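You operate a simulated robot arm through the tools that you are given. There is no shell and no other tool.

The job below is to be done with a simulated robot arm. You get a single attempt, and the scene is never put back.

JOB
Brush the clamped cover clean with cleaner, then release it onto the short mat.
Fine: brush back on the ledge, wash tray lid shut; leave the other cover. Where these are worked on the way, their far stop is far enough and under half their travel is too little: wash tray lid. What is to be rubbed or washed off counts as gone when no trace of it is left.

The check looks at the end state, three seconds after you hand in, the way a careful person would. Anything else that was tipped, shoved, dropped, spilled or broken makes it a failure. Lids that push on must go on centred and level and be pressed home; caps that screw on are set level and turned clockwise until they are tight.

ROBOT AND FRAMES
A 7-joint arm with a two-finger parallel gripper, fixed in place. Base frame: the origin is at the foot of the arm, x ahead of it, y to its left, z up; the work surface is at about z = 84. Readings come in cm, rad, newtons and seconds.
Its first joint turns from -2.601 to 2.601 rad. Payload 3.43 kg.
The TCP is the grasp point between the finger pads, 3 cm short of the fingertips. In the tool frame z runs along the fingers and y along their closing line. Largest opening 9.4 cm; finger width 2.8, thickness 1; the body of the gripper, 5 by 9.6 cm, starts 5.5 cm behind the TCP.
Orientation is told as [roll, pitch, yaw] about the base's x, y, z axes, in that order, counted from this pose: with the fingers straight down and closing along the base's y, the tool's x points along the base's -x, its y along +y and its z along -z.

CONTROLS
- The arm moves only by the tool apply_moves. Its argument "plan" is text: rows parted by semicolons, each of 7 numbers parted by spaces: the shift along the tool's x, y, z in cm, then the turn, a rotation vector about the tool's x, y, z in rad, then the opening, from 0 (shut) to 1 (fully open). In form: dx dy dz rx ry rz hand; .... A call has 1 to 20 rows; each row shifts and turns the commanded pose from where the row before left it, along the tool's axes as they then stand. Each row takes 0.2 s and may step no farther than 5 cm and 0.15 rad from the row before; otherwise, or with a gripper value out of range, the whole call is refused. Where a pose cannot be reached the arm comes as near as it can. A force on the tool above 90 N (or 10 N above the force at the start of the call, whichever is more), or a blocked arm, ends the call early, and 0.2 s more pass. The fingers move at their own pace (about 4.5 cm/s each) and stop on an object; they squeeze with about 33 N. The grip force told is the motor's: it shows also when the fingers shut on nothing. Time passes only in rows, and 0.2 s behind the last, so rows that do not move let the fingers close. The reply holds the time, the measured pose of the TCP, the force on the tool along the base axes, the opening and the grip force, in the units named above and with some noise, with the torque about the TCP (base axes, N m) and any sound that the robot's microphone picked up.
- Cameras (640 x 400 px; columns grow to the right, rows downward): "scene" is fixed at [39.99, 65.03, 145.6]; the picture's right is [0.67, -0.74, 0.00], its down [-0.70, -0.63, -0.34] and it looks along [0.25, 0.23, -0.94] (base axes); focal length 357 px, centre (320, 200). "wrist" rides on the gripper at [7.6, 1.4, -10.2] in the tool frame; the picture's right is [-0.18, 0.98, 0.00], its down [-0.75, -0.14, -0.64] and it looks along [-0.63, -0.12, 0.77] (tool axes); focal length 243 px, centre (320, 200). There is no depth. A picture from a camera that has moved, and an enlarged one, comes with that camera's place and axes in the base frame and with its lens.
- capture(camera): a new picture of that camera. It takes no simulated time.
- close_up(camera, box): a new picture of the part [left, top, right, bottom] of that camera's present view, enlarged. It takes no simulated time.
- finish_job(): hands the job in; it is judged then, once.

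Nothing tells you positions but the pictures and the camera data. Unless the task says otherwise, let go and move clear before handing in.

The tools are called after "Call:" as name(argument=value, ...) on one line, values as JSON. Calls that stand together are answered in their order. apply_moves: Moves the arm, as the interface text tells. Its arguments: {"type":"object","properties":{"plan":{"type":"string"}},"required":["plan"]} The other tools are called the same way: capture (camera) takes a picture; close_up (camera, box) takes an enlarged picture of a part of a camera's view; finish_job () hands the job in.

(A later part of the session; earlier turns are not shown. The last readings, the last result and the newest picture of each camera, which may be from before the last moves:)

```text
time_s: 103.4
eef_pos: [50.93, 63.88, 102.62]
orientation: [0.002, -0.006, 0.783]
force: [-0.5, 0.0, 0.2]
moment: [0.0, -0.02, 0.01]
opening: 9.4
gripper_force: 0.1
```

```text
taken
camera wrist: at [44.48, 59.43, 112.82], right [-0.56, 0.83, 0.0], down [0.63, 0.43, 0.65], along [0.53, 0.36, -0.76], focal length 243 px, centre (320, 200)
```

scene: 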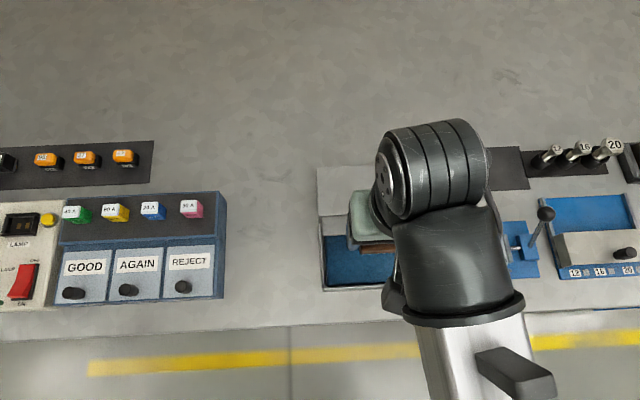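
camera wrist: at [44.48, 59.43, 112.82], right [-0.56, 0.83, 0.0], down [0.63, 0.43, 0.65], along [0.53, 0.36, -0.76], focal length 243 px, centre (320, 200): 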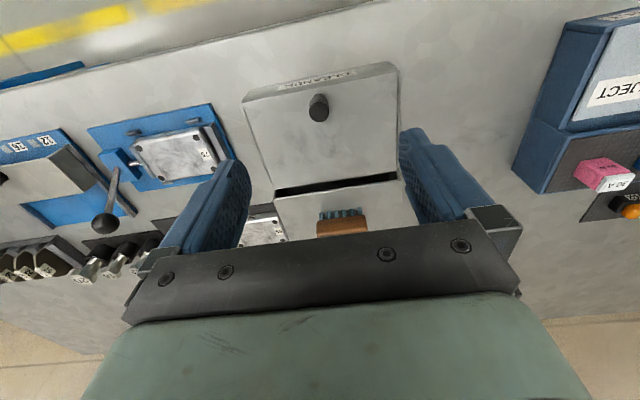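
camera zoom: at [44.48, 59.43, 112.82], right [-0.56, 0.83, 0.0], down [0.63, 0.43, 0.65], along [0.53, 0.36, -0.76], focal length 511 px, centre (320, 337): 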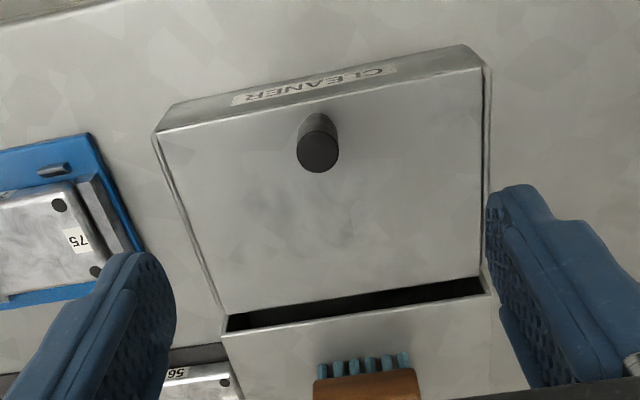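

The lid is shut as at the start. Now the clamp: moving over to look at the lever closely.

Call:
apply_moves(plan="0.1 -3 0 0 0 0 1; 0.1 -3 0 0 0 0 1; 0.1 -3 0 0 0 0 1; 0.1 -3 0 0 0 0 1; 0.1 -3 0 0 0 0 1; 0.1 -3 0 0 0 0 1; 0.1 -3 0 0 0 0 1; 0.1 -3 0 0 0 0 1; 0 0 0 0 0 0 1")

Call:
capture(camera="wrist")

Call:
close_up(camera="wrist", box=[240, 60, 420, 220])

Call:
close_up(camera="scene", box=[430, 195, 560, 285])

```text
time_s: 105.4
eef_pos: [67.36, 46.29, 102.63]
orientation: [0.003, -0.006, 0.783]
force: [-0.2, 0.0, -0.5]
moment: [-0.01, 0.02, 0.0]
opening: 9.4
gripper_force: 0.0
```

```text
taken
camera wrist: at [60.87, 41.79, 112.75], right [-0.56, 0.83, 0.0], down [0.63, 0.43, 0.65], along [0.53, 0.36, -0.76], focal length 243 px, centre (320, 200)
```

wrist: 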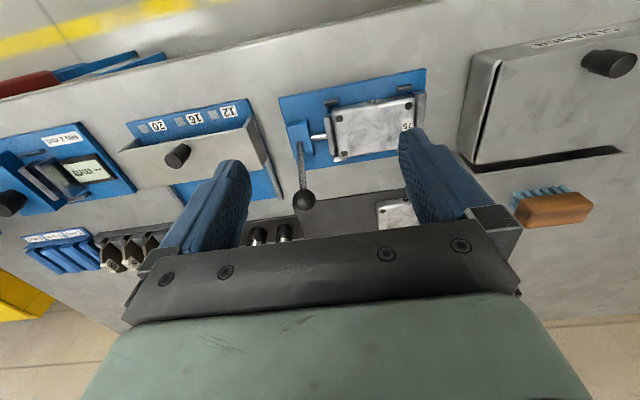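

```text
2.50 times, centred on (330, 140) of wrist
camera zoom: at [60.87, 41.79, 112.75], right [-0.56, 0.83, 0.0], down [0.63, 0.43, 0.65], along [0.53, 0.36, -0.76], focal length 606 px, centre (295, 350)
```

zoom: 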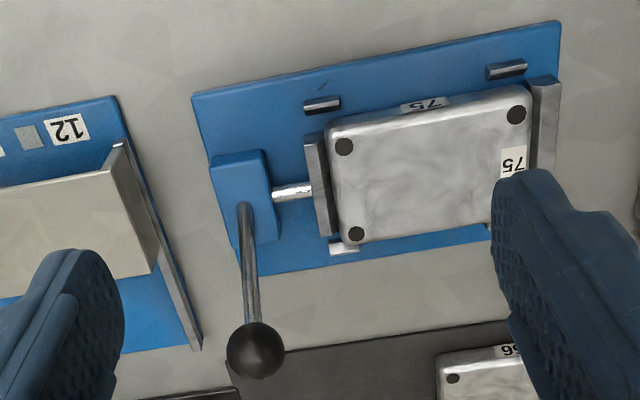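

```text
4.44 times, centred on (495, 240) of scene
camera zoom: at [39.99, 65.03, 145.6], right [0.67, -0.74, 0.0], down [-0.7, -0.63, -0.34], along [0.25, 0.23, -0.94], focal length 1588 px, centre (-458, 22)
```

zoom: 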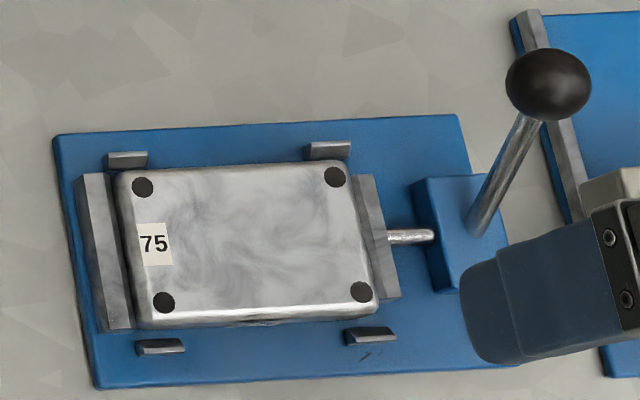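

Cover 75 is clean. The clamp lever's rod leans back from its pivot (18.3, 85.3) to the ball at about (18.2, 89.1, 92.9) in bench coordinates. I'll turn the gripper 90° so its fingers close across the bench depth, which suits both the lever and gripping the cover.

Call:
apply_moves(plan="0 0 0 0 0 0.1426 1; 0 0 0 0 0 0.1426 1; 0 0 0 0 0 0.1426 1; 0 0 0 0 0 0.1426 1; 0 0 0 0 0 0.1426 1; 0 0 0 0 0 0.1426 1; 0 0 0 0 0 0.1426 1; 0 0 0 0 0 0.1426 1; 0 0 0 0 0 0.1426 1; 0 0 0 0 0 0.1426 1; 0 0 0 0 0 0.1426 1; 0 0 0 0 0 0 1")

Call:
capture(camera="wrist")

Call:
capture(camera="scene")

```text
time_s: 108.0
eef_pos: [67.37, 46.17, 102.58]
orientation: [0.005, 0.003, -0.786]
force: [0.4, -0.2, -0.4]
moment: [0.01, -0.02, 0.0]
opening: 9.4
gripper_force: 0.1
```

```text
taken
camera wrist: at [62.92, 52.58, 112.76], right [0.83, 0.56, 0.0], down [0.43, -0.64, 0.64], along [0.36, -0.53, -0.77], focal length 243 px, centre (320, 200)
```

wrist: 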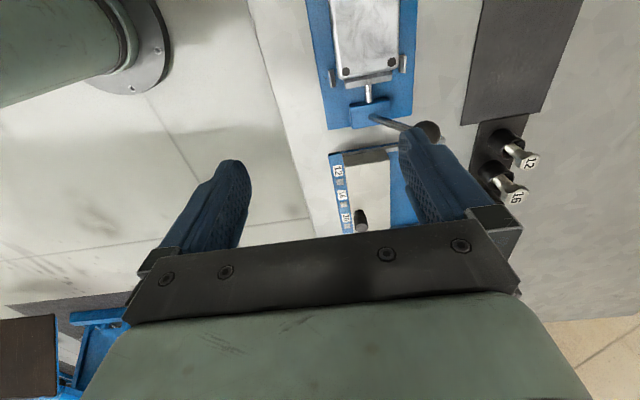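

```text
taken
```

scene: 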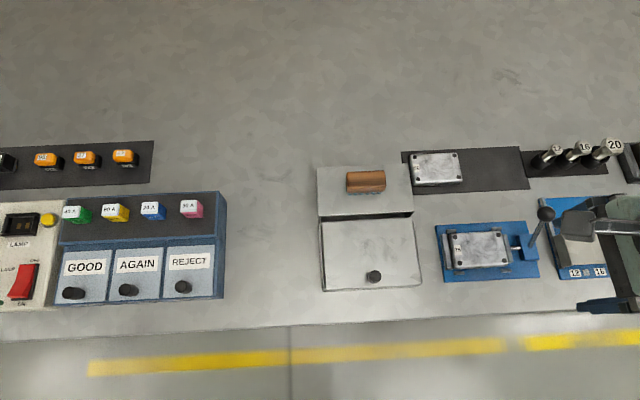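

Moving above the lever ball.

Call:
apply_moves(plan="-0.8 2.2 0 0 0 0 1; -0.8 2.2 0 0 0 0 1; -0.8 2.2 0 0 0 0 1; -0.8 2.2 0 0 0 0 1; 0 0 0 0 0 0 0.6; 0 0 0 0 0 0 0.6")

Call:
capture(camera="wrist")

Call:
close_up(camera="wrist", box=[220, 40, 420, 200])

```text
time_s: 109.4
eef_pos: [75.86, 50.1, 102.6]
orientation: [0.006, 0.005, -0.788]
force: [-0.1, 0.3, -0.1]
moment: [0.02, -0.01, -0.01]
opening: 5.63
gripper_force: 0.1
```

```text
taken
camera wrist: at [71.39, 56.51, 112.83], right [0.83, 0.56, 0.0], down [0.43, -0.64, 0.64], along [0.36, -0.53, -0.77], focal length 243 px, centre (320, 200)
```

wrist: 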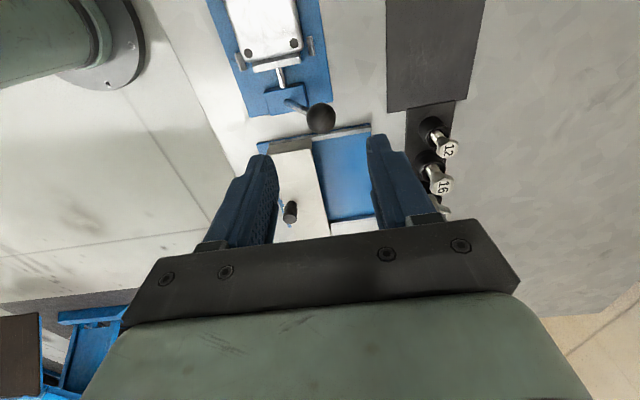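

```text
2.50 times, centred on (320, 120) of wrist
camera zoom: at [71.39, 56.51, 112.83], right [0.83, 0.56, 0.0], down [0.43, -0.64, 0.64], along [0.36, -0.53, -0.77], focal length 606 px, centre (320, 400)
```

zoom: 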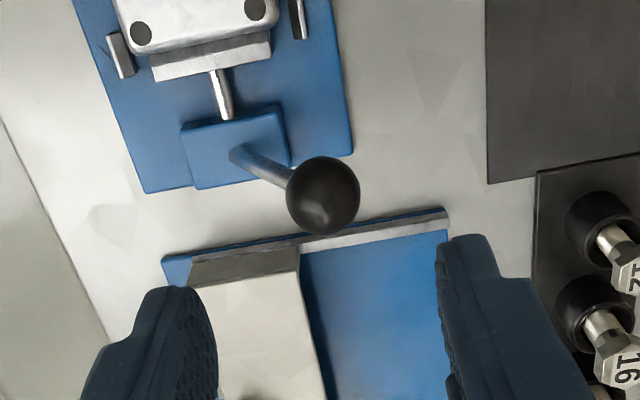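

The ball is centred right under the gripper. I'll lower so the fingertips straddle it, loosely close, and try a gentle push towards the front.

Call:
apply_moves(plan="0 0 2.5 0 0 0 0.6; 0 0 2.5 0 0 0 0.6; 0 0 2.5 0 0 0 0.6; 0 0 0 0 0 0 0.32; 0 0 0 0 0 0 0.32; 0 0 0 0 0 0 0.32")

Call:
close_up(camera="wrist", box=[220, 40, 420, 200])

```text
time_s: 110.8
eef_pos: [75.95, 50.14, 95.0]
orientation: [0.007, 0.002, -0.786]
force: [0.9, -0.5, 0.0]
moment: [0.04, 0.01, -0.02]
opening: 3.0
gripper_force: 0.0
```

```text
2.50 times, centred on (320, 120) of wrist
camera zoom: at [71.45, 56.54, 105.32], right [0.83, 0.56, 0.0], down [0.43, -0.64, 0.64], along [0.36, -0.53, -0.77], focal length 606 px, centre (320, 400)
```

zoom: 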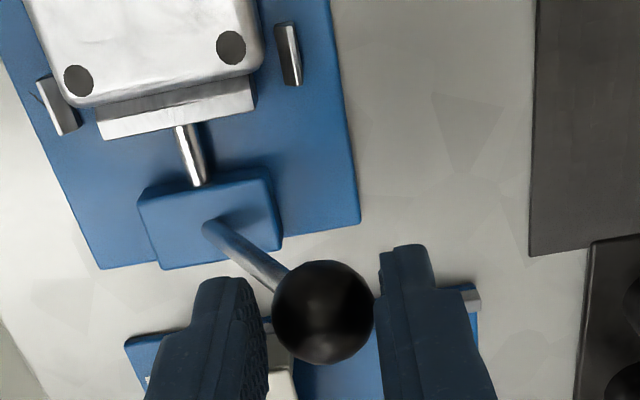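

The ball is straddled. Pushing gently towards the front (−depth) and watching the force.

Call:
apply_moves(plan="0 -0.3 0 0 0 0 0.32; 0 -0.3 0 0 0 0 0.32; 0 -0.3 0 0 0 0 0.32; 0 0 0 0 0 0 0.32")

Call:
close_up(camera="wrist", box=[220, 40, 420, 200])

```text
time_s: 111.8
eef_pos: [75.22, 49.54, 95.03]
orientation: [0.002, 0.001, -0.784]
force: [-0.1, -0.1, -0.7]
moment: [0.0, -0.01, 0.04]
opening: 3.05
gripper_force: 0.1
```

```text
2.50 times, centred on (320, 120) of wrist
camera zoom: at [70.78, 55.89, 105.31], right [0.83, 0.56, 0.0], down [0.43, -0.64, 0.64], along [0.36, -0.53, -0.77], focal length 606 px, centre (320, 400)
```

zoom: 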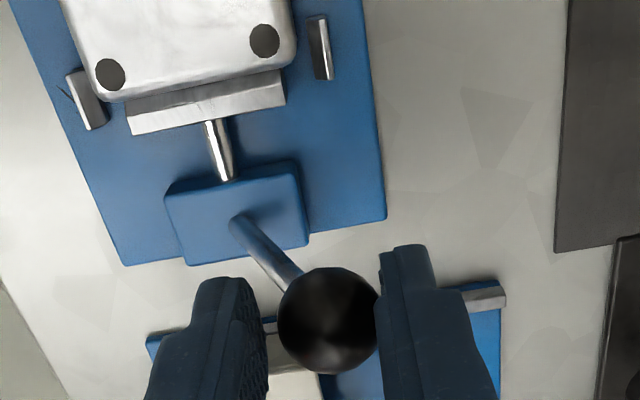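

The lever moves freely in this direction. Continuing the push.

Call:
apply_moves(plan="0 -0.5 0 0 0 0 0.32; 0 -0.5 0 0 0 0 0.32; 0 -0.5 0 0 0 0 0.32; 0 -0.5 0 0 0 0 0.32; 0 -0.5 0 0 0 0 0.32; 0 0 0 0 0 0 0.32")

Call:
capture(camera="wrist")

Call:
close_up(camera="wrist", box=[220, 40, 420, 200])

```text
time_s: 113.2
eef_pos: [73.51, 48.04, 95.04]
orientation: [0.006, 0.003, -0.785]
force: [0.1, 0.5, 1.0]
moment: [0.02, 0.03, 0.02]
opening: 2.98
gripper_force: 0.1
```

```text
taken
camera wrist: at [68.98, 54.17, 105.29], right [0.83, 0.56, 0.0], down [0.43, -0.64, 0.64], along [0.36, -0.53, -0.77], focal length 243 px, centre (320, 200)
```

wrist: 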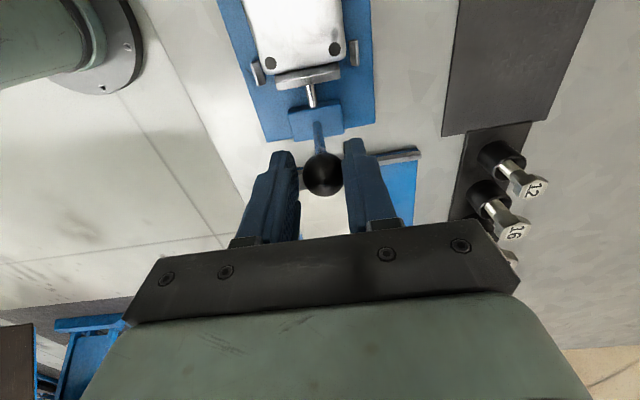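

```text
2.50 times, centred on (320, 120) of wrist
camera zoom: at [68.98, 54.17, 105.29], right [0.83, 0.56, 0.0], down [0.43, -0.64, 0.64], along [0.36, -0.53, -0.77], focal length 606 px, centre (320, 400)
```

zoom: 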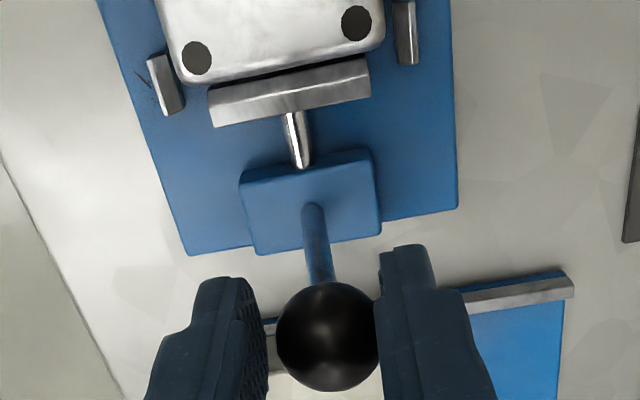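

The jaw is retracting from the cover. Continuing to the other end of the lever's travel.

Call:
apply_moves(plan="0 -0.5 0 0 0 0 0.32; 0 -0.5 0 0 0 0 0.32; 0 -0.5 0 0 0 0 0.32; 0 -0.5 0 0 0 0 0.32; 0 -0.5 0 0 0 0 0.32; 0 0 0 0 0 0 0.32")

Call:
close_up(camera="wrist", box=[220, 40, 420, 200])

```text
time_s: 114.6
eef_pos: [71.72, 46.07, 94.94]
orientation: [0.004, 0.002, -0.785]
force: [0.3, 0.8, -0.1]
moment: [-0.06, -0.02, -0.01]
opening: 2.99
gripper_force: 0.0
```

```text
2.50 times, centred on (320, 120) of wrist
camera zoom: at [67.26, 52.4, 105.28], right [0.83, 0.56, 0.0], down [0.43, -0.64, 0.64], along [0.36, -0.53, -0.77], focal length 606 px, centre (320, 400)
```

zoom: 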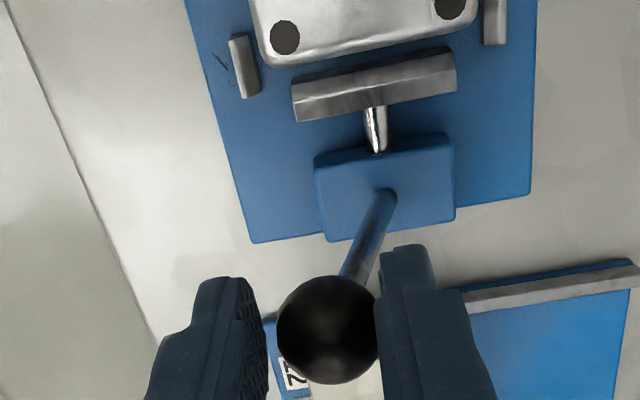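

Call:
apply_moves(plan="0 -0.4 0 0 0 0 0.32; 0 -0.4 0 0 0 0 0.32; 0 -0.4 0 0 0 0 0.32; 0 -0.4 0 0 0 0 0.32; 0 0 0 0 0 0 0.32")

Call:
close_up(camera="wrist", box=[220, 40, 420, 200])

Call:
capture(camera="scene")

```text
time_s: 115.8
eef_pos: [70.5, 44.9, 95.07]
orientation: [0.004, 0.002, -0.786]
force: [0.4, 0.6, 0.5]
moment: [-0.01, 0.0, 0.0]
opening: 3.0
gripper_force: 0.1
```

```text
2.50 times, centred on (320, 120) of wrist
camera zoom: at [66.11, 51.26, 105.29], right [0.83, 0.56, 0.0], down [0.43, -0.64, 0.64], along [0.36, -0.53, -0.77], focal length 606 px, centre (320, 400)
```

zoom: 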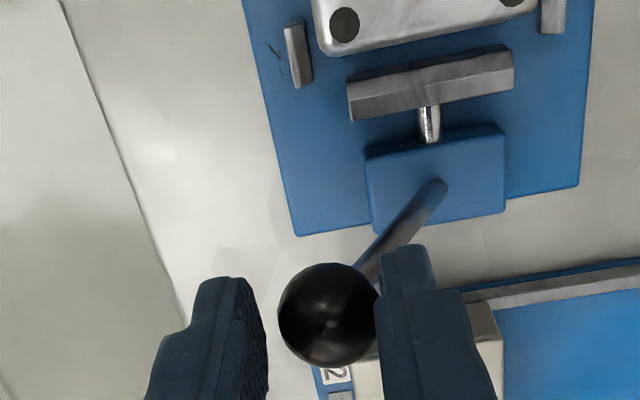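

```text
taken
```

scene: 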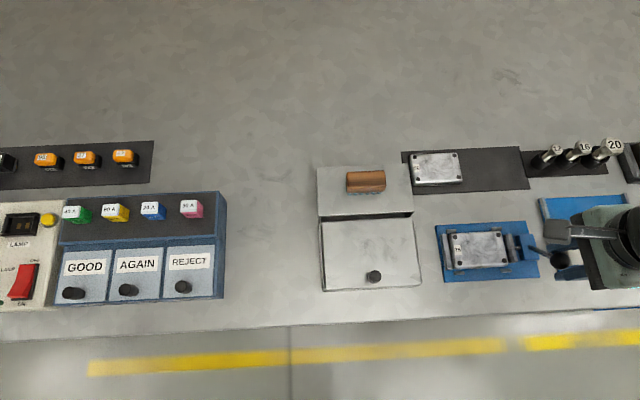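

Call:
apply_moves(plan="0 -0.4 0.2 0 0 0 0.32; 0 -0.4 0.3 0 0 0 0.32; 0 0 0 0 0 0 0.32")

Call:
apply_moves(plan="0 -0.3 0.2 0 0 0 0.32; 0 -0.3 0.2 0 0 0 0.32; 0 0 0 0 0 0 0.32")

Call:
close_up(camera="wrist", box=[220, 40, 420, 200])

```text
time_s: 116.6
eef_pos: [70.2, 44.42, 94.5]
orientation: [0.008, 0.001, -0.786]
force: [9.9, 9.6, 6.4]
moment: [0.29, -0.3, 0.03]
opening: 3.83
gripper_force: 7.4
```

```text
time_s: 117.4
eef_pos: [69.82, 44.11, 94.1]
orientation: [0.011, 0.0, -0.784]
force: [20.4, 22.1, 12.2]
moment: [0.57, -0.55, 0.11]
opening: 4.69
gripper_force: 14.5
```

```text
2.50 times, centred on (320, 120) of wrist
camera zoom: at [65.22, 50.43, 104.36], right [0.83, 0.56, 0.01], down [0.43, -0.64, 0.64], along [0.37, -0.52, -0.77], focal length 606 px, centre (320, 400)
```

zoom: 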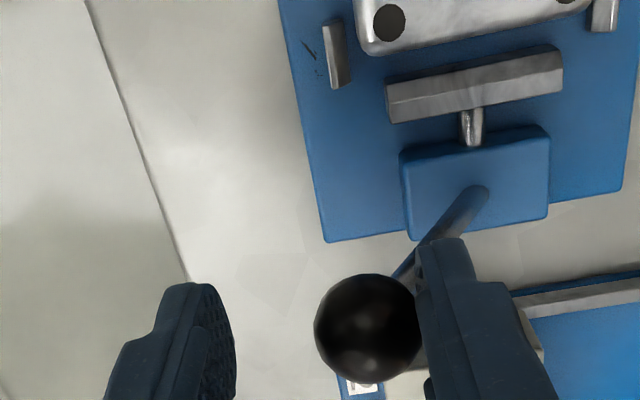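

The lever reached its stop (force rises) and the jaw is well clear of the cover. Backing off and rising.

Call:
apply_moves(plan="0 0.3 0 0 0 0 0.45; 0 0.3 0 0 0 0 0.45; 0 0 -1.5 0 0 0 0.45; 0 0 -2.5 0 0 0 0.45; 0 0 -2.5 0 0 0 0.45; 0 0 -2 0 0 0 1; 0 0 0 0 0 0 1")

Call:
capture(camera="wrist")

Call:
capture(camera="scene")

```text
time_s: 119.0
eef_pos: [69.97, 44.26, 102.64]
orientation: [0.003, 0.003, -0.786]
force: [0.4, -0.1, -0.4]
moment: [0.0, 0.03, 0.02]
opening: 9.42
gripper_force: 0.5
```

```text
taken
camera wrist: at [65.56, 50.66, 112.92], right [0.83, 0.56, 0.0], down [0.43, -0.64, 0.64], along [0.36, -0.53, -0.77], focal length 243 px, centre (320, 200)
```

wrist: 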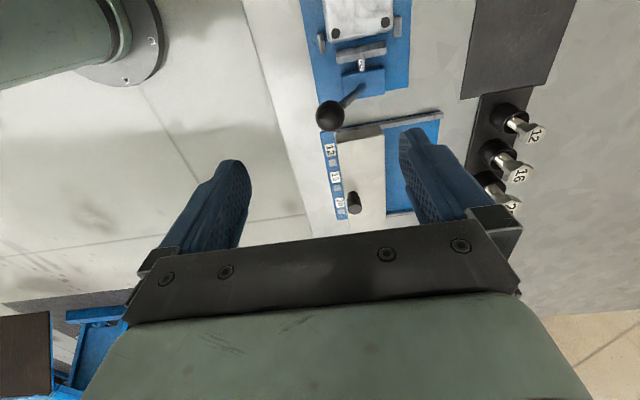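

```text
taken
```

scene: 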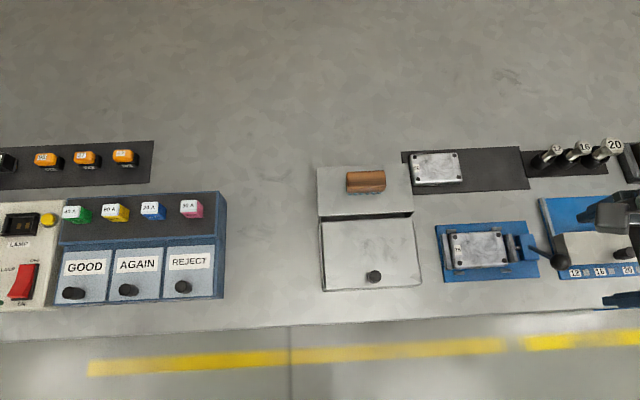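

Lever is open. Moving above the cover to line up the grasp across its width.

Call:
apply_moves(plan="2.2 1.15 0 0 0 0 1; 2.2 1.15 0 0 0 0 1; 2.2 1.15 0 0 0 0 1; 2.1 1.15 0 0 0 0 1; 0 0 1.5 0 0 0 1; 0 0 1.5 0 0 0 1; 0 0 0 0 0 0 1")

Call:
capture(camera="wrist")

Call:
close_up(camera="wrist", box=[210, 50, 430, 220])

```text
time_s: 120.6
eef_pos: [67.05, 53.91, 99.54]
orientation: [0.003, 0.001, -0.785]
force: [0.6, -0.2, 0.0]
moment: [0.01, 0.01, 0.02]
opening: 9.39
gripper_force: 0.0
```

```text
taken
camera wrist: at [62.62, 60.08, 109.88], right [0.83, 0.56, 0.0], down [0.43, -0.64, 0.64], along [0.36, -0.53, -0.77], focal length 243 px, centre (320, 200)
```

wrist: 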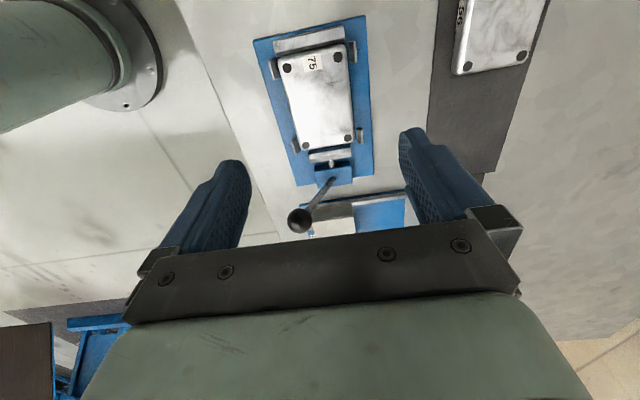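

```text
2.35 times, centred on (320, 135) of wrist
camera zoom: at [62.62, 60.08, 109.88], right [0.83, 0.56, 0.0], down [0.43, -0.64, 0.64], along [0.36, -0.53, -0.77], focal length 571 px, centre (320, 353)
```

zoom: 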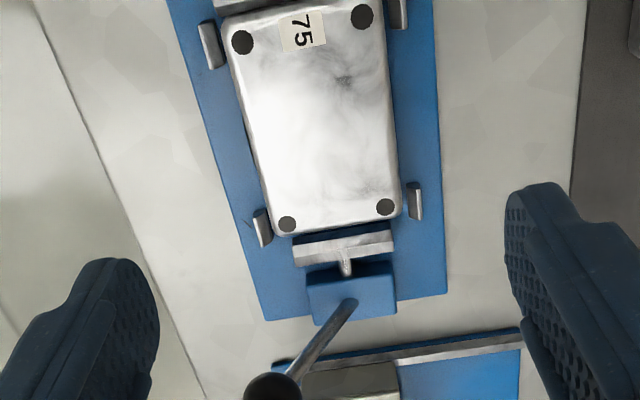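

The cover is centred at about (9.7, 85.3) in bench coordinates and squarely aligned. Descending to just above it and checking finger clearance.

Call:
apply_moves(plan="-0.25 -0.05 2 0 0 0 1; 0 0 2 0 0 0 1; 0 0 2 0 0 0 1; 0 0 2 0 0 0 1; 0 0 0.5 0 0 0 1; 0 0 0 0 0 0 1")

Call:
close_up(camera="wrist", box=[210, 50, 430, 220])

Call:
close_up(camera="scene", box=[420, 200, 560, 300])

```text
time_s: 122.0
eef_pos: [67.2, 53.49, 91.17]
orientation: [0.004, 0.002, -0.784]
force: [0.5, 0.9, 0.4]
moment: [0.05, 0.01, 0.02]
opening: 9.41
gripper_force: 0.0
```

```text
2.35 times, centred on (320, 135) of wrist
camera zoom: at [62.76, 59.9, 101.39], right [0.83, 0.56, 0.0], down [0.43, -0.64, 0.64], along [0.36, -0.53, -0.77], focal length 571 px, centre (320, 353)
```

zoom: 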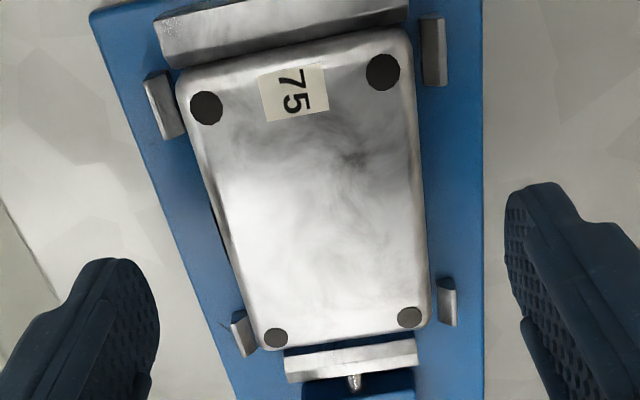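

```text
4.00 times, centred on (490, 250) of scene
camera zoom: at [39.99, 65.03, 145.6], right [0.67, -0.74, 0.0], down [-0.7, -0.63, -0.34], along [0.25, 0.23, -0.94], focal length 1429 px, centre (-360, 0)
```

zoom: 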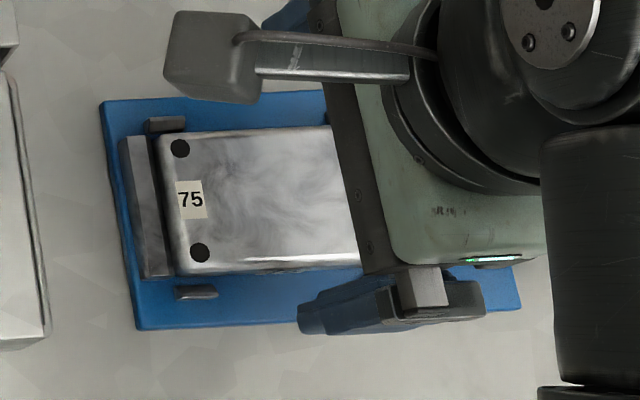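

I notice a darker patch on the cover; zooming in to make sure it isn't leftover dirt.

Call:
close_up(camera="wrist", box=[280, 70, 380, 150])

Call:
close_up(camera="scene", box=[445, 225, 510, 275])

Call:
close_up(camera="scene", box=[405, 145, 470, 195])

```text
5.00 times, centred on (330, 110) of wrist
camera zoom: at [62.76, 59.9, 101.39], right [0.83, 0.56, 0.0], down [0.43, -0.64, 0.64], along [0.36, -0.53, -0.77], focal length 1213 px, centre (270, 650)
```

zoom: 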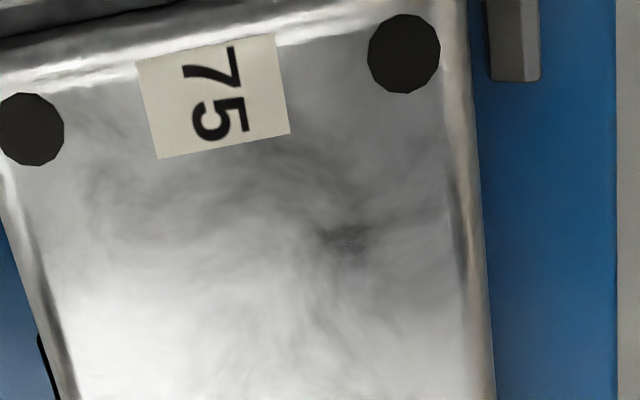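

```text
8.00 times, centred on (478, 250) of scene
camera zoom: at [39.99, 65.03, 145.6], right [0.67, -0.74, 0.0], down [-0.7, -0.63, -0.34], along [0.25, 0.23, -0.94], focal length 2858 px, centre (-940, -200)
```

zoom: 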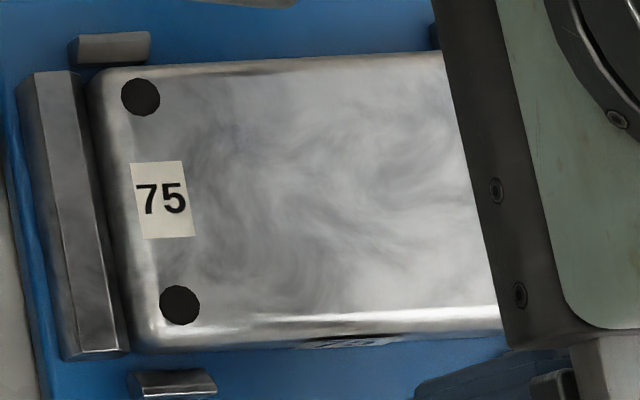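

```text
8.00 times, centred on (438, 170) of scene
camera zoom: at [39.99, 65.03, 145.6], right [0.67, -0.74, 0.0], down [-0.7, -0.63, -0.34], along [0.25, 0.23, -0.94], focal length 2858 px, centre (-620, 440)
```

zoom: 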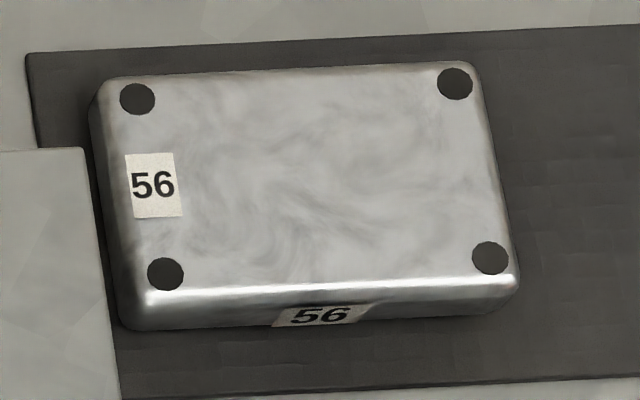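

The patch isn't visible from the other viewpoints at that location, so it's a view-dependent reflection, not dirt. Lowering the fingers around the cover's sides.

Call:
apply_moves(plan="0 0 1 0 0 0 1; 0 0 1 0 0 0 1; 0 0 0.5 0 0 0 1; 0 0 0 0 0 0 1")

Call:
close_up(camera="wrist", box=[210, 50, 430, 220])

Call:
close_up(camera="scene", box=[420, 200, 560, 300])

```text
time_s: 123.0
eef_pos: [67.39, 53.56, 88.72]
orientation: [0.004, 0.003, -0.784]
force: [0.0, -0.3, 0.5]
moment: [0.0, 0.03, -0.01]
opening: 9.39
gripper_force: 0.0
```

```text
2.35 times, centred on (320, 135) of wrist
camera zoom: at [62.8, 59.89, 98.89], right [0.83, 0.56, 0.0], down [0.43, -0.64, 0.64], along [0.36, -0.53, -0.77], focal length 571 px, centre (320, 353)
```

zoom: 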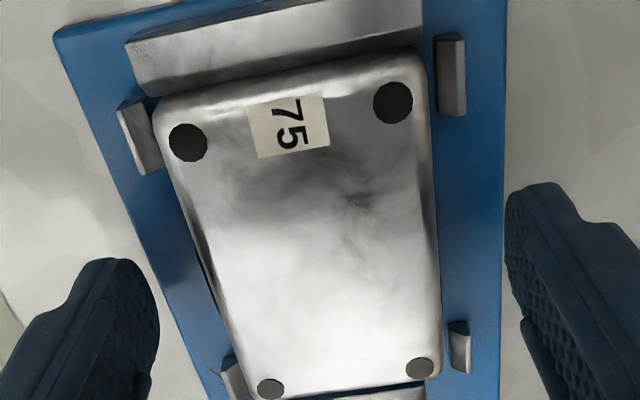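

```text
4.00 times, centred on (490, 250) of scene
camera zoom: at [39.99, 65.03, 145.6], right [0.67, -0.74, 0.0], down [-0.7, -0.63, -0.34], along [0.25, 0.23, -0.94], focal length 1429 px, centre (-360, 0)
```

zoom: 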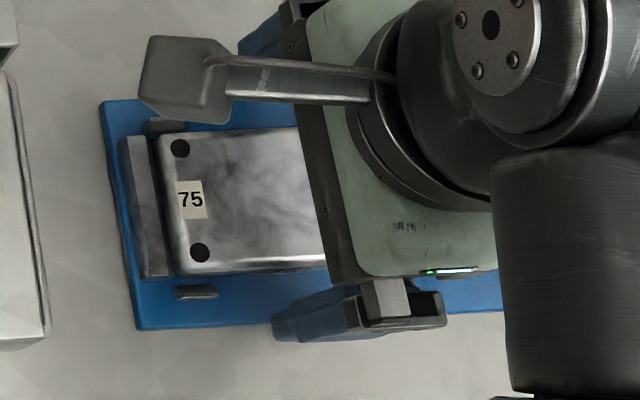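

I'll double check this dark spot once more at high magnification from this closer range.

Call:
close_up(camera="wrist", box=[310, 115, 366, 155])

Call:
close_up(camera="scene", box=[458, 230, 490, 252])

```text
10.00 times, centred on (338, 135) of wrist
camera zoom: at [62.8, 59.89, 98.89], right [0.83, 0.56, 0.0], down [0.43, -0.64, 0.64], along [0.36, -0.53, -0.77], focal length 2426 px, centre (140, 850)
```

zoom: 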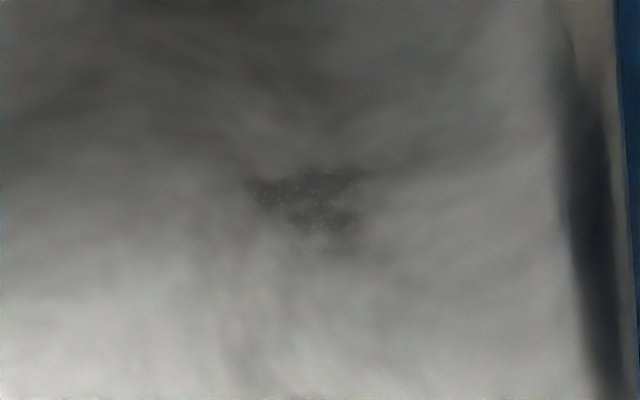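

```text
16.00 times, centred on (474, 241) of scene
camera zoom: at [39.99, 65.03, 145.6], right [0.67, -0.74, 0.0], down [-0.7, -0.63, -0.34], along [0.25, 0.23, -0.94], focal length 5715 px, centre (-2144, -456)
```

zoom: 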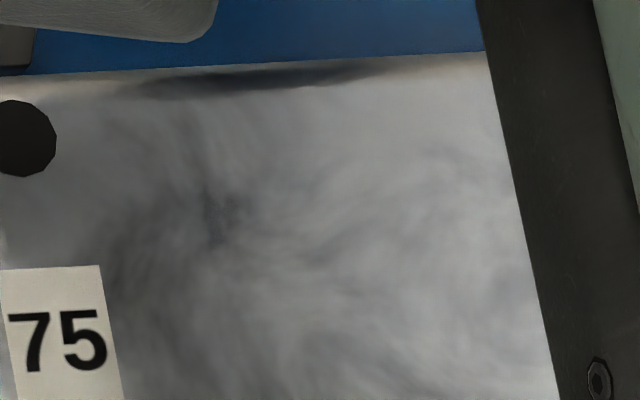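

At high zoom there is a small speckled remnant at about (7.95, 86.6) on the cover — a trace of dirt remains. I'll re-clamp the cover and brush that area again. First rise and go back to the lever.

Call:
apply_moves(plan="0 0 -2 0 0 0 1; 0 0 -3 0 0 0 1; 0 0 -3 0 0 0 1; 0 0 -3 0 0 0 1; 0 0 -3 0 0 0 1; -2.2 -0.9 0 0 0 0 1; -2.2 -0.9 0 0 0 0 1; -2.2 -0.9 0 0 0 0 0.6; -1.95 -1 0 0 0 0 0.6; 0 0 0 0 0 0 0.6")

Call:
close_up(camera="wrist", box=[220, 40, 420, 200])

```text
time_s: 125.2
eef_pos: [70.77, 44.67, 102.7]
orientation: [0.007, 0.0, -0.786]
force: [0.9, -0.2, -0.6]
moment: [-0.01, -0.01, -0.01]
opening: 5.64
gripper_force: 0.0
```

```text
2.50 times, centred on (320, 120) of wrist
camera zoom: at [66.24, 51.1, 112.84], right [0.83, 0.56, 0.0], down [0.43, -0.64, 0.64], along [0.36, -0.53, -0.77], focal length 606 px, centre (320, 400)
```

zoom: 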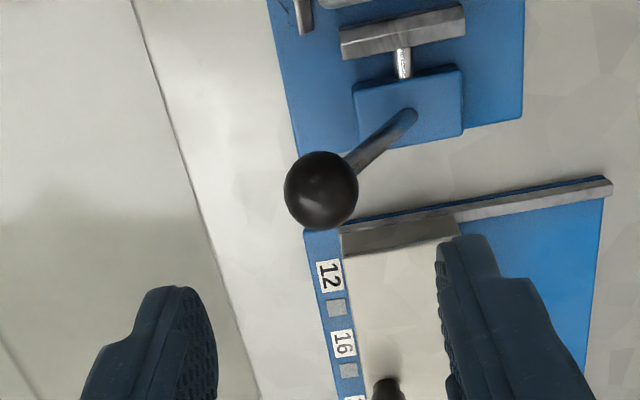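

Ball centred. Lowering around it and pushing the lever back to re-clamp.

Call:
apply_moves(plan="0 0 2.5 0 0 0 0.6; 0 0 2.5 0 0 0 0.6; 0 0 2.6 0 0 0 0.6; 0 0 0 0 0 0 0.32; 0 0 0 0 0 0 0.32; 0 0 0 0 0 0 0.32; 0 0.5 0 0 0 0 0.32; 0 0.5 0 0 0 0 0.32; 0 0.5 0 0 0 0 0.32; 0 0.5 0 0 0 0 0.32; 0 0.5 0 0 0 0 0.32; 0 0.5 0 0 0 0 0.32; 0 0.5 0 0 0 0 0.32; 0 0 0 0 0 0 0.32")

Call:
close_up(camera="wrist", box=[220, 40, 420, 200])

```text
time_s: 128.2
eef_pos: [73.23, 47.45, 95.03]
orientation: [0.004, 0.0, -0.785]
force: [0.1, -0.2, 0.0]
moment: [0.01, 0.0, 0.02]
opening: 2.98
gripper_force: 0.0
```

```text
2.50 times, centred on (320, 120) of wrist
camera zoom: at [68.67, 53.73, 105.29], right [0.83, 0.56, 0.0], down [0.43, -0.64, 0.64], along [0.36, -0.53, -0.77], focal length 606 px, centre (320, 400)
```

zoom: 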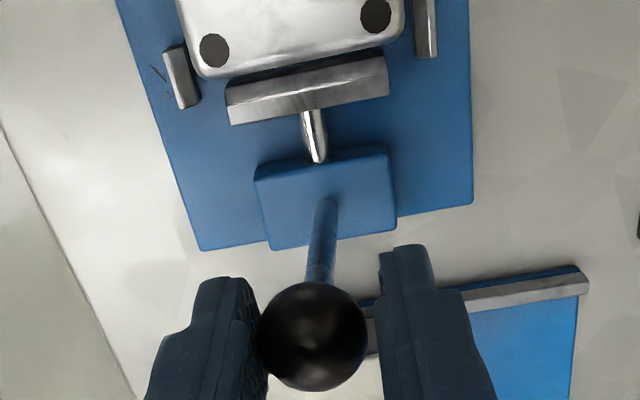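

Call:
apply_moves(plan="0 0.5 0 0 0 0 0.32; 0 0.5 0 0 0 0 0.32; 0 0.5 0 0 0 0 0.32; 0 0.5 0 0 0 0 0.32; 0 0.5 0 0 0 0 0.32; 0 0.5 0 0 0 0 0.32; 0 0.4 0 0 0 0 0.32; 0 0 0 0 0 0 0.32")

Call:
apply_moves(plan="0 0.4 0.1 0 0 0 0.32; 0 0.3 0.1 0 0 0 0.32; 0 0 0 0 0 0 0.32")

Call:
close_up(camera="wrist", box=[220, 40, 420, 200])

```text
time_s: 130.0
eef_pos: [75.55, 49.77, 95.12]
orientation: [0.005, 0.001, -0.786]
force: [0.4, 0.3, -0.4]
moment: [0.01, -0.03, 0.0]
opening: 3.02
gripper_force: 0.1
```

```text
time_s: 130.8
eef_pos: [76.13, 50.46, 94.76]
orientation: [0.005, 0.001, -0.785]
force: [0.2, -0.2, 0.3]
moment: [-0.01, 0.03, -0.02]
opening: 3.01
gripper_force: 0.1
```

```text
2.50 times, centred on (320, 120) of wrist
camera zoom: at [71.58, 56.61, 105.11], right [0.83, 0.56, 0.0], down [0.43, -0.64, 0.64], along [0.36, -0.53, -0.77], focal length 606 px, centre (320, 400)
```

zoom: 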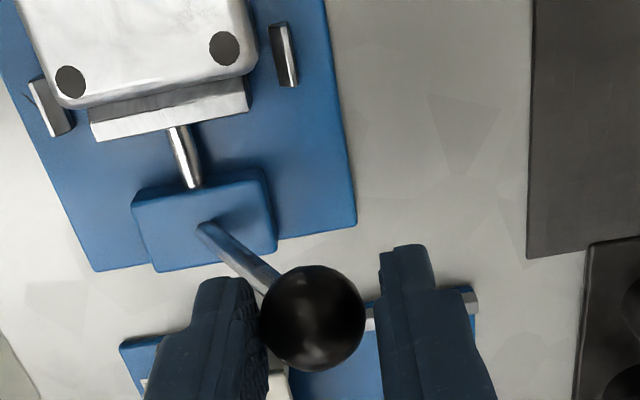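

Call:
apply_moves(plan="0 0.3 0.1 0 0 0 0.32; 0 0 0 0 0 0 0.32")

Call:
apply_moves(plan="0 0.3 0.1 0 0 0 0.32; 0 0 0 0 0 0 0.32")

Call:
close_up(camera="wrist", box=[220, 40, 420, 200])

```text
time_s: 131.4
eef_pos: [76.37, 50.49, 94.86]
orientation: [0.003, 0.002, -0.786]
force: [-2.8, -2.9, 2.6]
moment: [-0.09, 0.07, -0.01]
opening: 3.26
gripper_force: 2.7
```

```text
time_s: 132.0
eef_pos: [76.42, 50.57, 94.77]
orientation: [0.003, 0.003, -0.786]
force: [-6.9, -8.0, 4.0]
moment: [-0.27, 0.19, -0.01]
opening: 3.63
gripper_force: 5.2
```

```text
2.50 times, centred on (320, 120) of wrist
camera zoom: at [71.92, 56.96, 104.98], right [0.83, 0.56, 0.0], down [0.43, -0.64, 0.64], along [0.36, -0.53, -0.77], focal length 606 px, centre (320, 400)
```

zoom: 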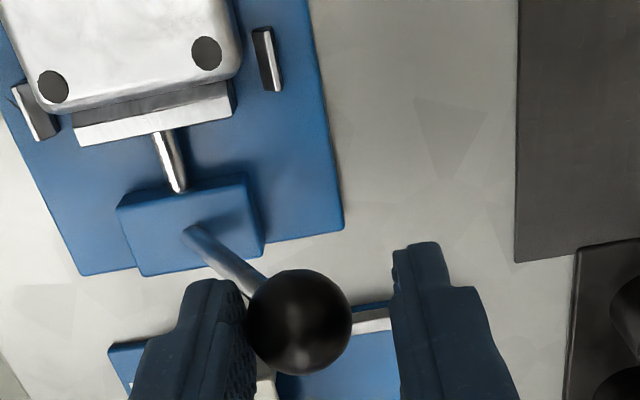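

Clamped again. Backing off, rising and rotating back for the brush.

Call:
apply_moves(plan="0 -0.6 0 0 0 0 0.45; 0 0 -2 0 0 0 0.5; 0 0 -3 0 0 0 0.6; 0 0 -3 0 0 0 0.6; 0 0 0 0 0 -0.1426 1; 0 0 0 0 0 -0.1426 1; 0 0 0 0 0 -0.1426 1; 0 0 0 0 0 -0.1426 1; 0 0 0 0 0 -0.1426 1; 0 0 0 0 0 -0.1426 1; 0 0 0 0 0 -0.1426 1; 0 0 0 0 0 -0.1426 1; 0 0 0 0 0 -0.1426 1; 0 0 0 0 0 -0.1426 1; 0 0 0 0 0 -0.1426 1; 0 0 0 0 0 0 1")

Call:
close_up(camera="scene", box=[430, 215, 510, 280])

Call:
capture(camera="scene")

```text
time_s: 135.4
eef_pos: [76.02, 50.34, 102.52]
orientation: [0.003, -0.007, 0.785]
force: [0.9, 0.4, 0.2]
moment: [0.0, -0.04, -0.04]
opening: 9.37
gripper_force: 0.0
```

```text
6.15 times, centred on (470, 248) of scene
camera zoom: at [39.99, 65.03, 145.6], right [0.67, -0.74, 0.0], down [-0.7, -0.63, -0.34], along [0.25, 0.23, -0.94], focal length 2198 px, centre (-603, -92)
```

zoom: 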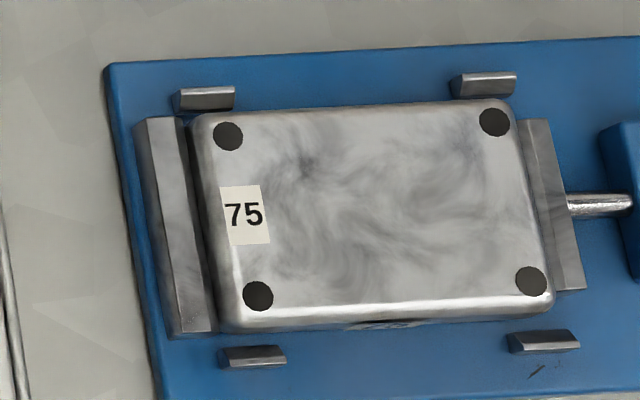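

```text
taken
```

scene: 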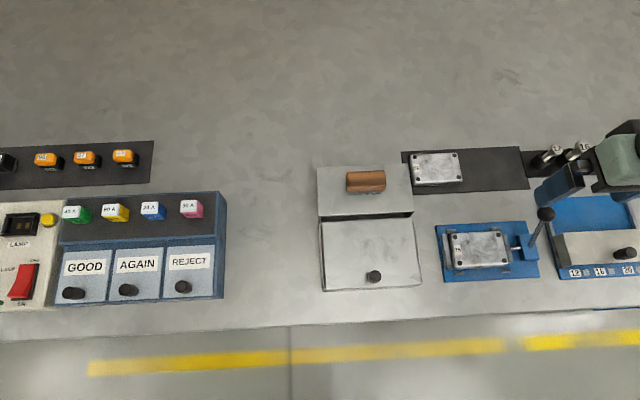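

The arm is clear of the scene camera's line, so I'll inspect the whole cover in magnified tiles for any remnants.

Call:
close_up(camera="scene", box=[452, 228, 484, 248])

Call:
close_up(camera="scene", box=[478, 228, 510, 248])

Call:
close_up(camera="scene", box=[452, 246, 484, 266])

Call:
close_up(camera="scene", box=[478, 246, 510, 266])

```text
16.00 times, centred on (468, 238) of scene
camera zoom: at [39.99, 65.03, 145.6], right [0.67, -0.74, 0.0], down [-0.7, -0.63, -0.34], along [0.25, 0.23, -0.94], focal length 5715 px, centre (-2048, -408)
```

zoom: 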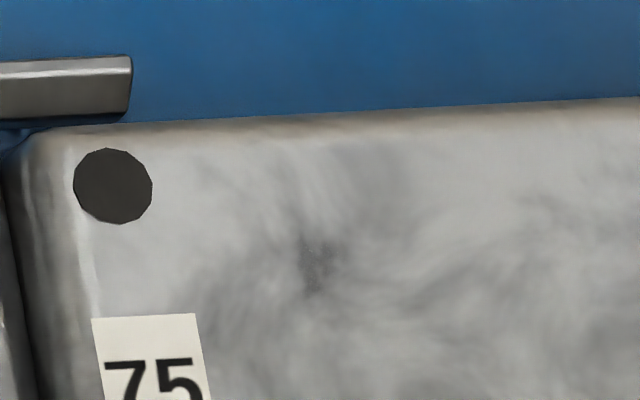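

```text
16.00 times, centred on (494, 238) of scene
camera zoom: at [39.99, 65.03, 145.6], right [0.67, -0.74, 0.0], down [-0.7, -0.63, -0.34], along [0.25, 0.23, -0.94], focal length 5715 px, centre (-2464, -408)
```

zoom: 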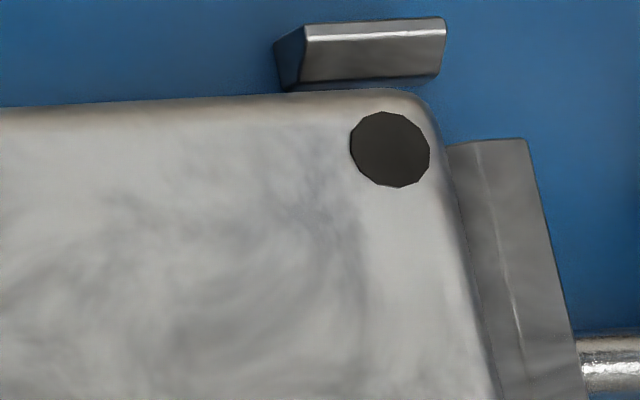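

```text
16.00 times, centred on (468, 256) of scene
camera zoom: at [39.99, 65.03, 145.6], right [0.67, -0.74, 0.0], down [-0.7, -0.63, -0.34], along [0.25, 0.23, -0.94], focal length 5715 px, centre (-2048, -696)
```

zoom: 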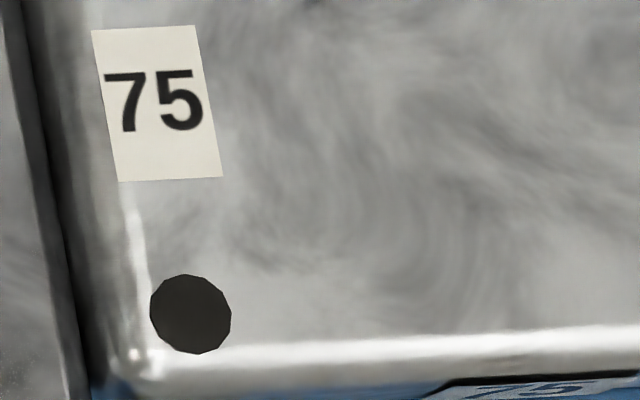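

```text
16.00 times, centred on (494, 256) of scene
camera zoom: at [39.99, 65.03, 145.6], right [0.67, -0.74, 0.0], down [-0.7, -0.63, -0.34], along [0.25, 0.23, -0.94], focal length 5715 px, centre (-2464, -696)
```

zoom: 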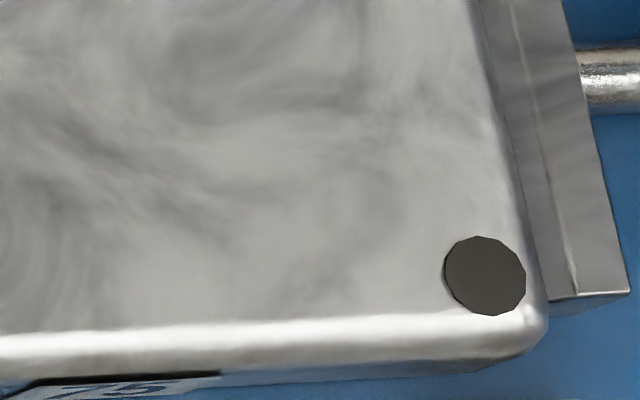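

Two faint remnants at the back corners of the old spot. I'll fetch the brush again (checking it's still wet) and scrub that zone more thoroughly.

Call:
apply_moves(plan="-0.5 3 0 0 0 0 1; -0.9 3 0 0 0 0 1; -0.9 3 0 0 0 0 1; -0.9 3 0 0 0 0 1; -0.9 3 0 0 0 0 1; -0.9 3 0 0 0 0 1; -0.9 3 0 0 0 0 1; -0.8 3 0 0 0 0 1; -0.8 3.2 0 0 0 0 1; 0 0 0 0 0 0 1")

Call:
close_up(camera="wrist", box=[220, 60, 420, 220])

```text
time_s: 137.6
eef_pos: [62.14, 74.82, 102.87]
orientation: [0.001, -0.004, 0.781]
force: [0.2, 0.6, -0.4]
moment: [0.03, 0.0, -0.02]
opening: 9.39
gripper_force: 0.0
```

```text
2.50 times, centred on (320, 140) of wrist
camera zoom: at [55.57, 70.46, 112.99], right [-0.56, 0.83, 0.0], down [0.63, 0.43, 0.65], along [0.53, 0.36, -0.76], focal length 606 px, centre (320, 350)
```

zoom: 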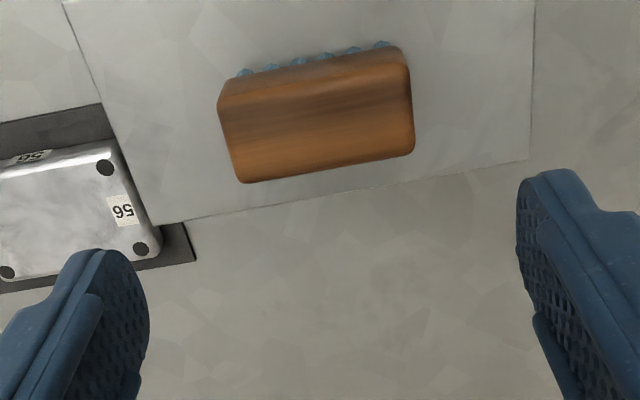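

The bristles are still wet. Picking up the brush at the same pose.

Call:
apply_moves(plan="0 0.05 2.5 0 0 0 1; 0 0.05 2.5 0 0 0 1; 0 0 2.5 0 0 0 1; 0 0 1.5 0 0 0 1; 0 0 1.1 0 0 0 1; 0 0 0 0 0 0 0.5; 0 0 0 0 0 0 0.3; 0 0 0 0 0 0 0.3; 0 0 0 0 0 0 0.3; 0 0 0 0 0 0 0.3")

Call:
close_up(camera="wrist", box=[220, 70, 420, 230])

```text
time_s: 139.8
eef_pos: [62.1, 74.94, 92.65]
orientation: [0.002, -0.006, 0.781]
force: [0.9, -0.3, 0.8]
moment: [0.03, -0.01, 0.0]
opening: 6.52
gripper_force: 32.9
```

```text
2.50 times, centred on (320, 150) of wrist
camera zoom: at [55.53, 70.51, 102.85], right [-0.56, 0.83, 0.0], down [0.63, 0.43, 0.65], along [0.53, 0.36, -0.76], focal length 606 px, centre (320, 325)
```

zoom: 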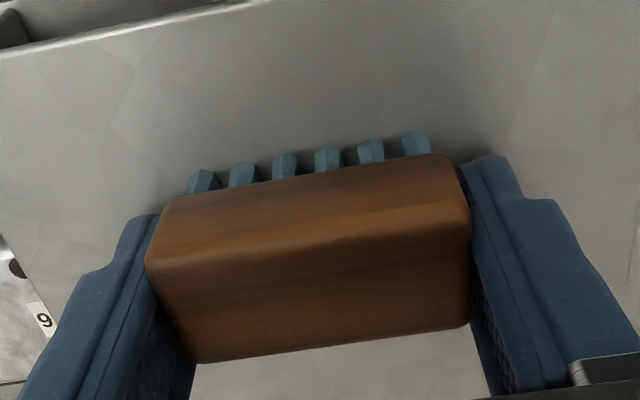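

Call:
apply_moves(plan="0 0 -1 0 0 0 0.3; 0 0 -2 0 0 0 0.3; 0 0 -3 0 0 0 0.3; 0 0 -3 0 0 0 0.3; 1.5 -2.5 0 0 0 0 0.3; 1.6 -2.6 0 0 0 0 0.3; 1.6 -2.6 0 0 0 0 0.3; 1.6 -2.6 0 0 0 0 0.3; 1.6 -2.6 0 0 0 0 0.3; 1.6 -2.6 0 0 0 0 0.3; 1.5 -2.6 0 0 0 0 0.3; 0 0 2 0 0 0 0.3; 0 0 3 0 0 0 0.3; 0 0 3 0 0 0 0.3; 0 0 2.3 0 0 0 0.3; 0 0 0 0 0 0 0.3")

Call:
close_up(camera="wrist", box=[200, 40, 440, 230])

```text
time_s: 143.2
eef_pos: [67.07, 54.25, 91.28]
orientation: [0.004, -0.005, 0.782]
force: [0.6, -0.5, -1.7]
moment: [0.0, -0.03, 0.03]
opening: 6.53
gripper_force: 32.6
```

```text
2.11 times, centred on (320, 135) of wrist
camera zoom: at [60.59, 49.9, 101.45], right [-0.56, 0.83, 0.0], down [0.63, 0.43, 0.65], along [0.53, 0.36, -0.76], focal length 511 px, centre (320, 337)
```

zoom: 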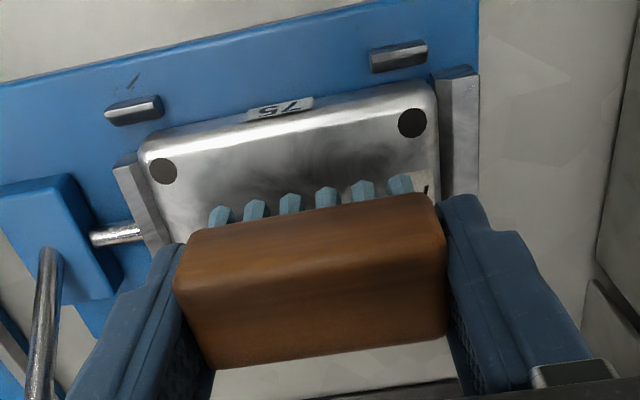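

Call:
apply_moves(plan="0 0 0.4 0 0 0 0.3; 0 0 0.4 0 0 0 0.3; 0 0 0.3 0 0 0 0.3; 0 0 0 0 0 0 0.3")

Call:
apply_moves(plan="0 0 0.15 0 0 0 0.3; 0 0 0.15 0 0 0 0.3; 0 0 0 0 0 0 0.3")

Call:
apply_moves(plan="0 0 0.15 0 0 0 0.3; 0 0 0.1 0 0 0 0.3; 0 0 0 0 0 0 0.3")

```text
time_s: 144.2
eef_pos: [67.15, 54.34, 90.18]
orientation: [0.002, -0.005, 0.782]
force: [-0.2, -0.1, -1.1]
moment: [0.01, -0.02, -0.03]
opening: 6.53
gripper_force: 33.5
```

```text
time_s: 145.0
eef_pos: [67.18, 54.46, 89.86]
orientation: [0.002, -0.006, 0.781]
force: [-0.5, -0.4, -0.4]
moment: [-0.03, -0.04, -0.01]
opening: 6.54
gripper_force: 33.1
```

```text
time_s: 145.8
eef_pos: [67.15, 54.35, 89.63]
orientation: [0.001, -0.006, 0.783]
force: [0.6, -0.1, 4.2]
moment: [-0.03, 0.0, -0.04]
opening: 6.54
gripper_force: 32.9
```

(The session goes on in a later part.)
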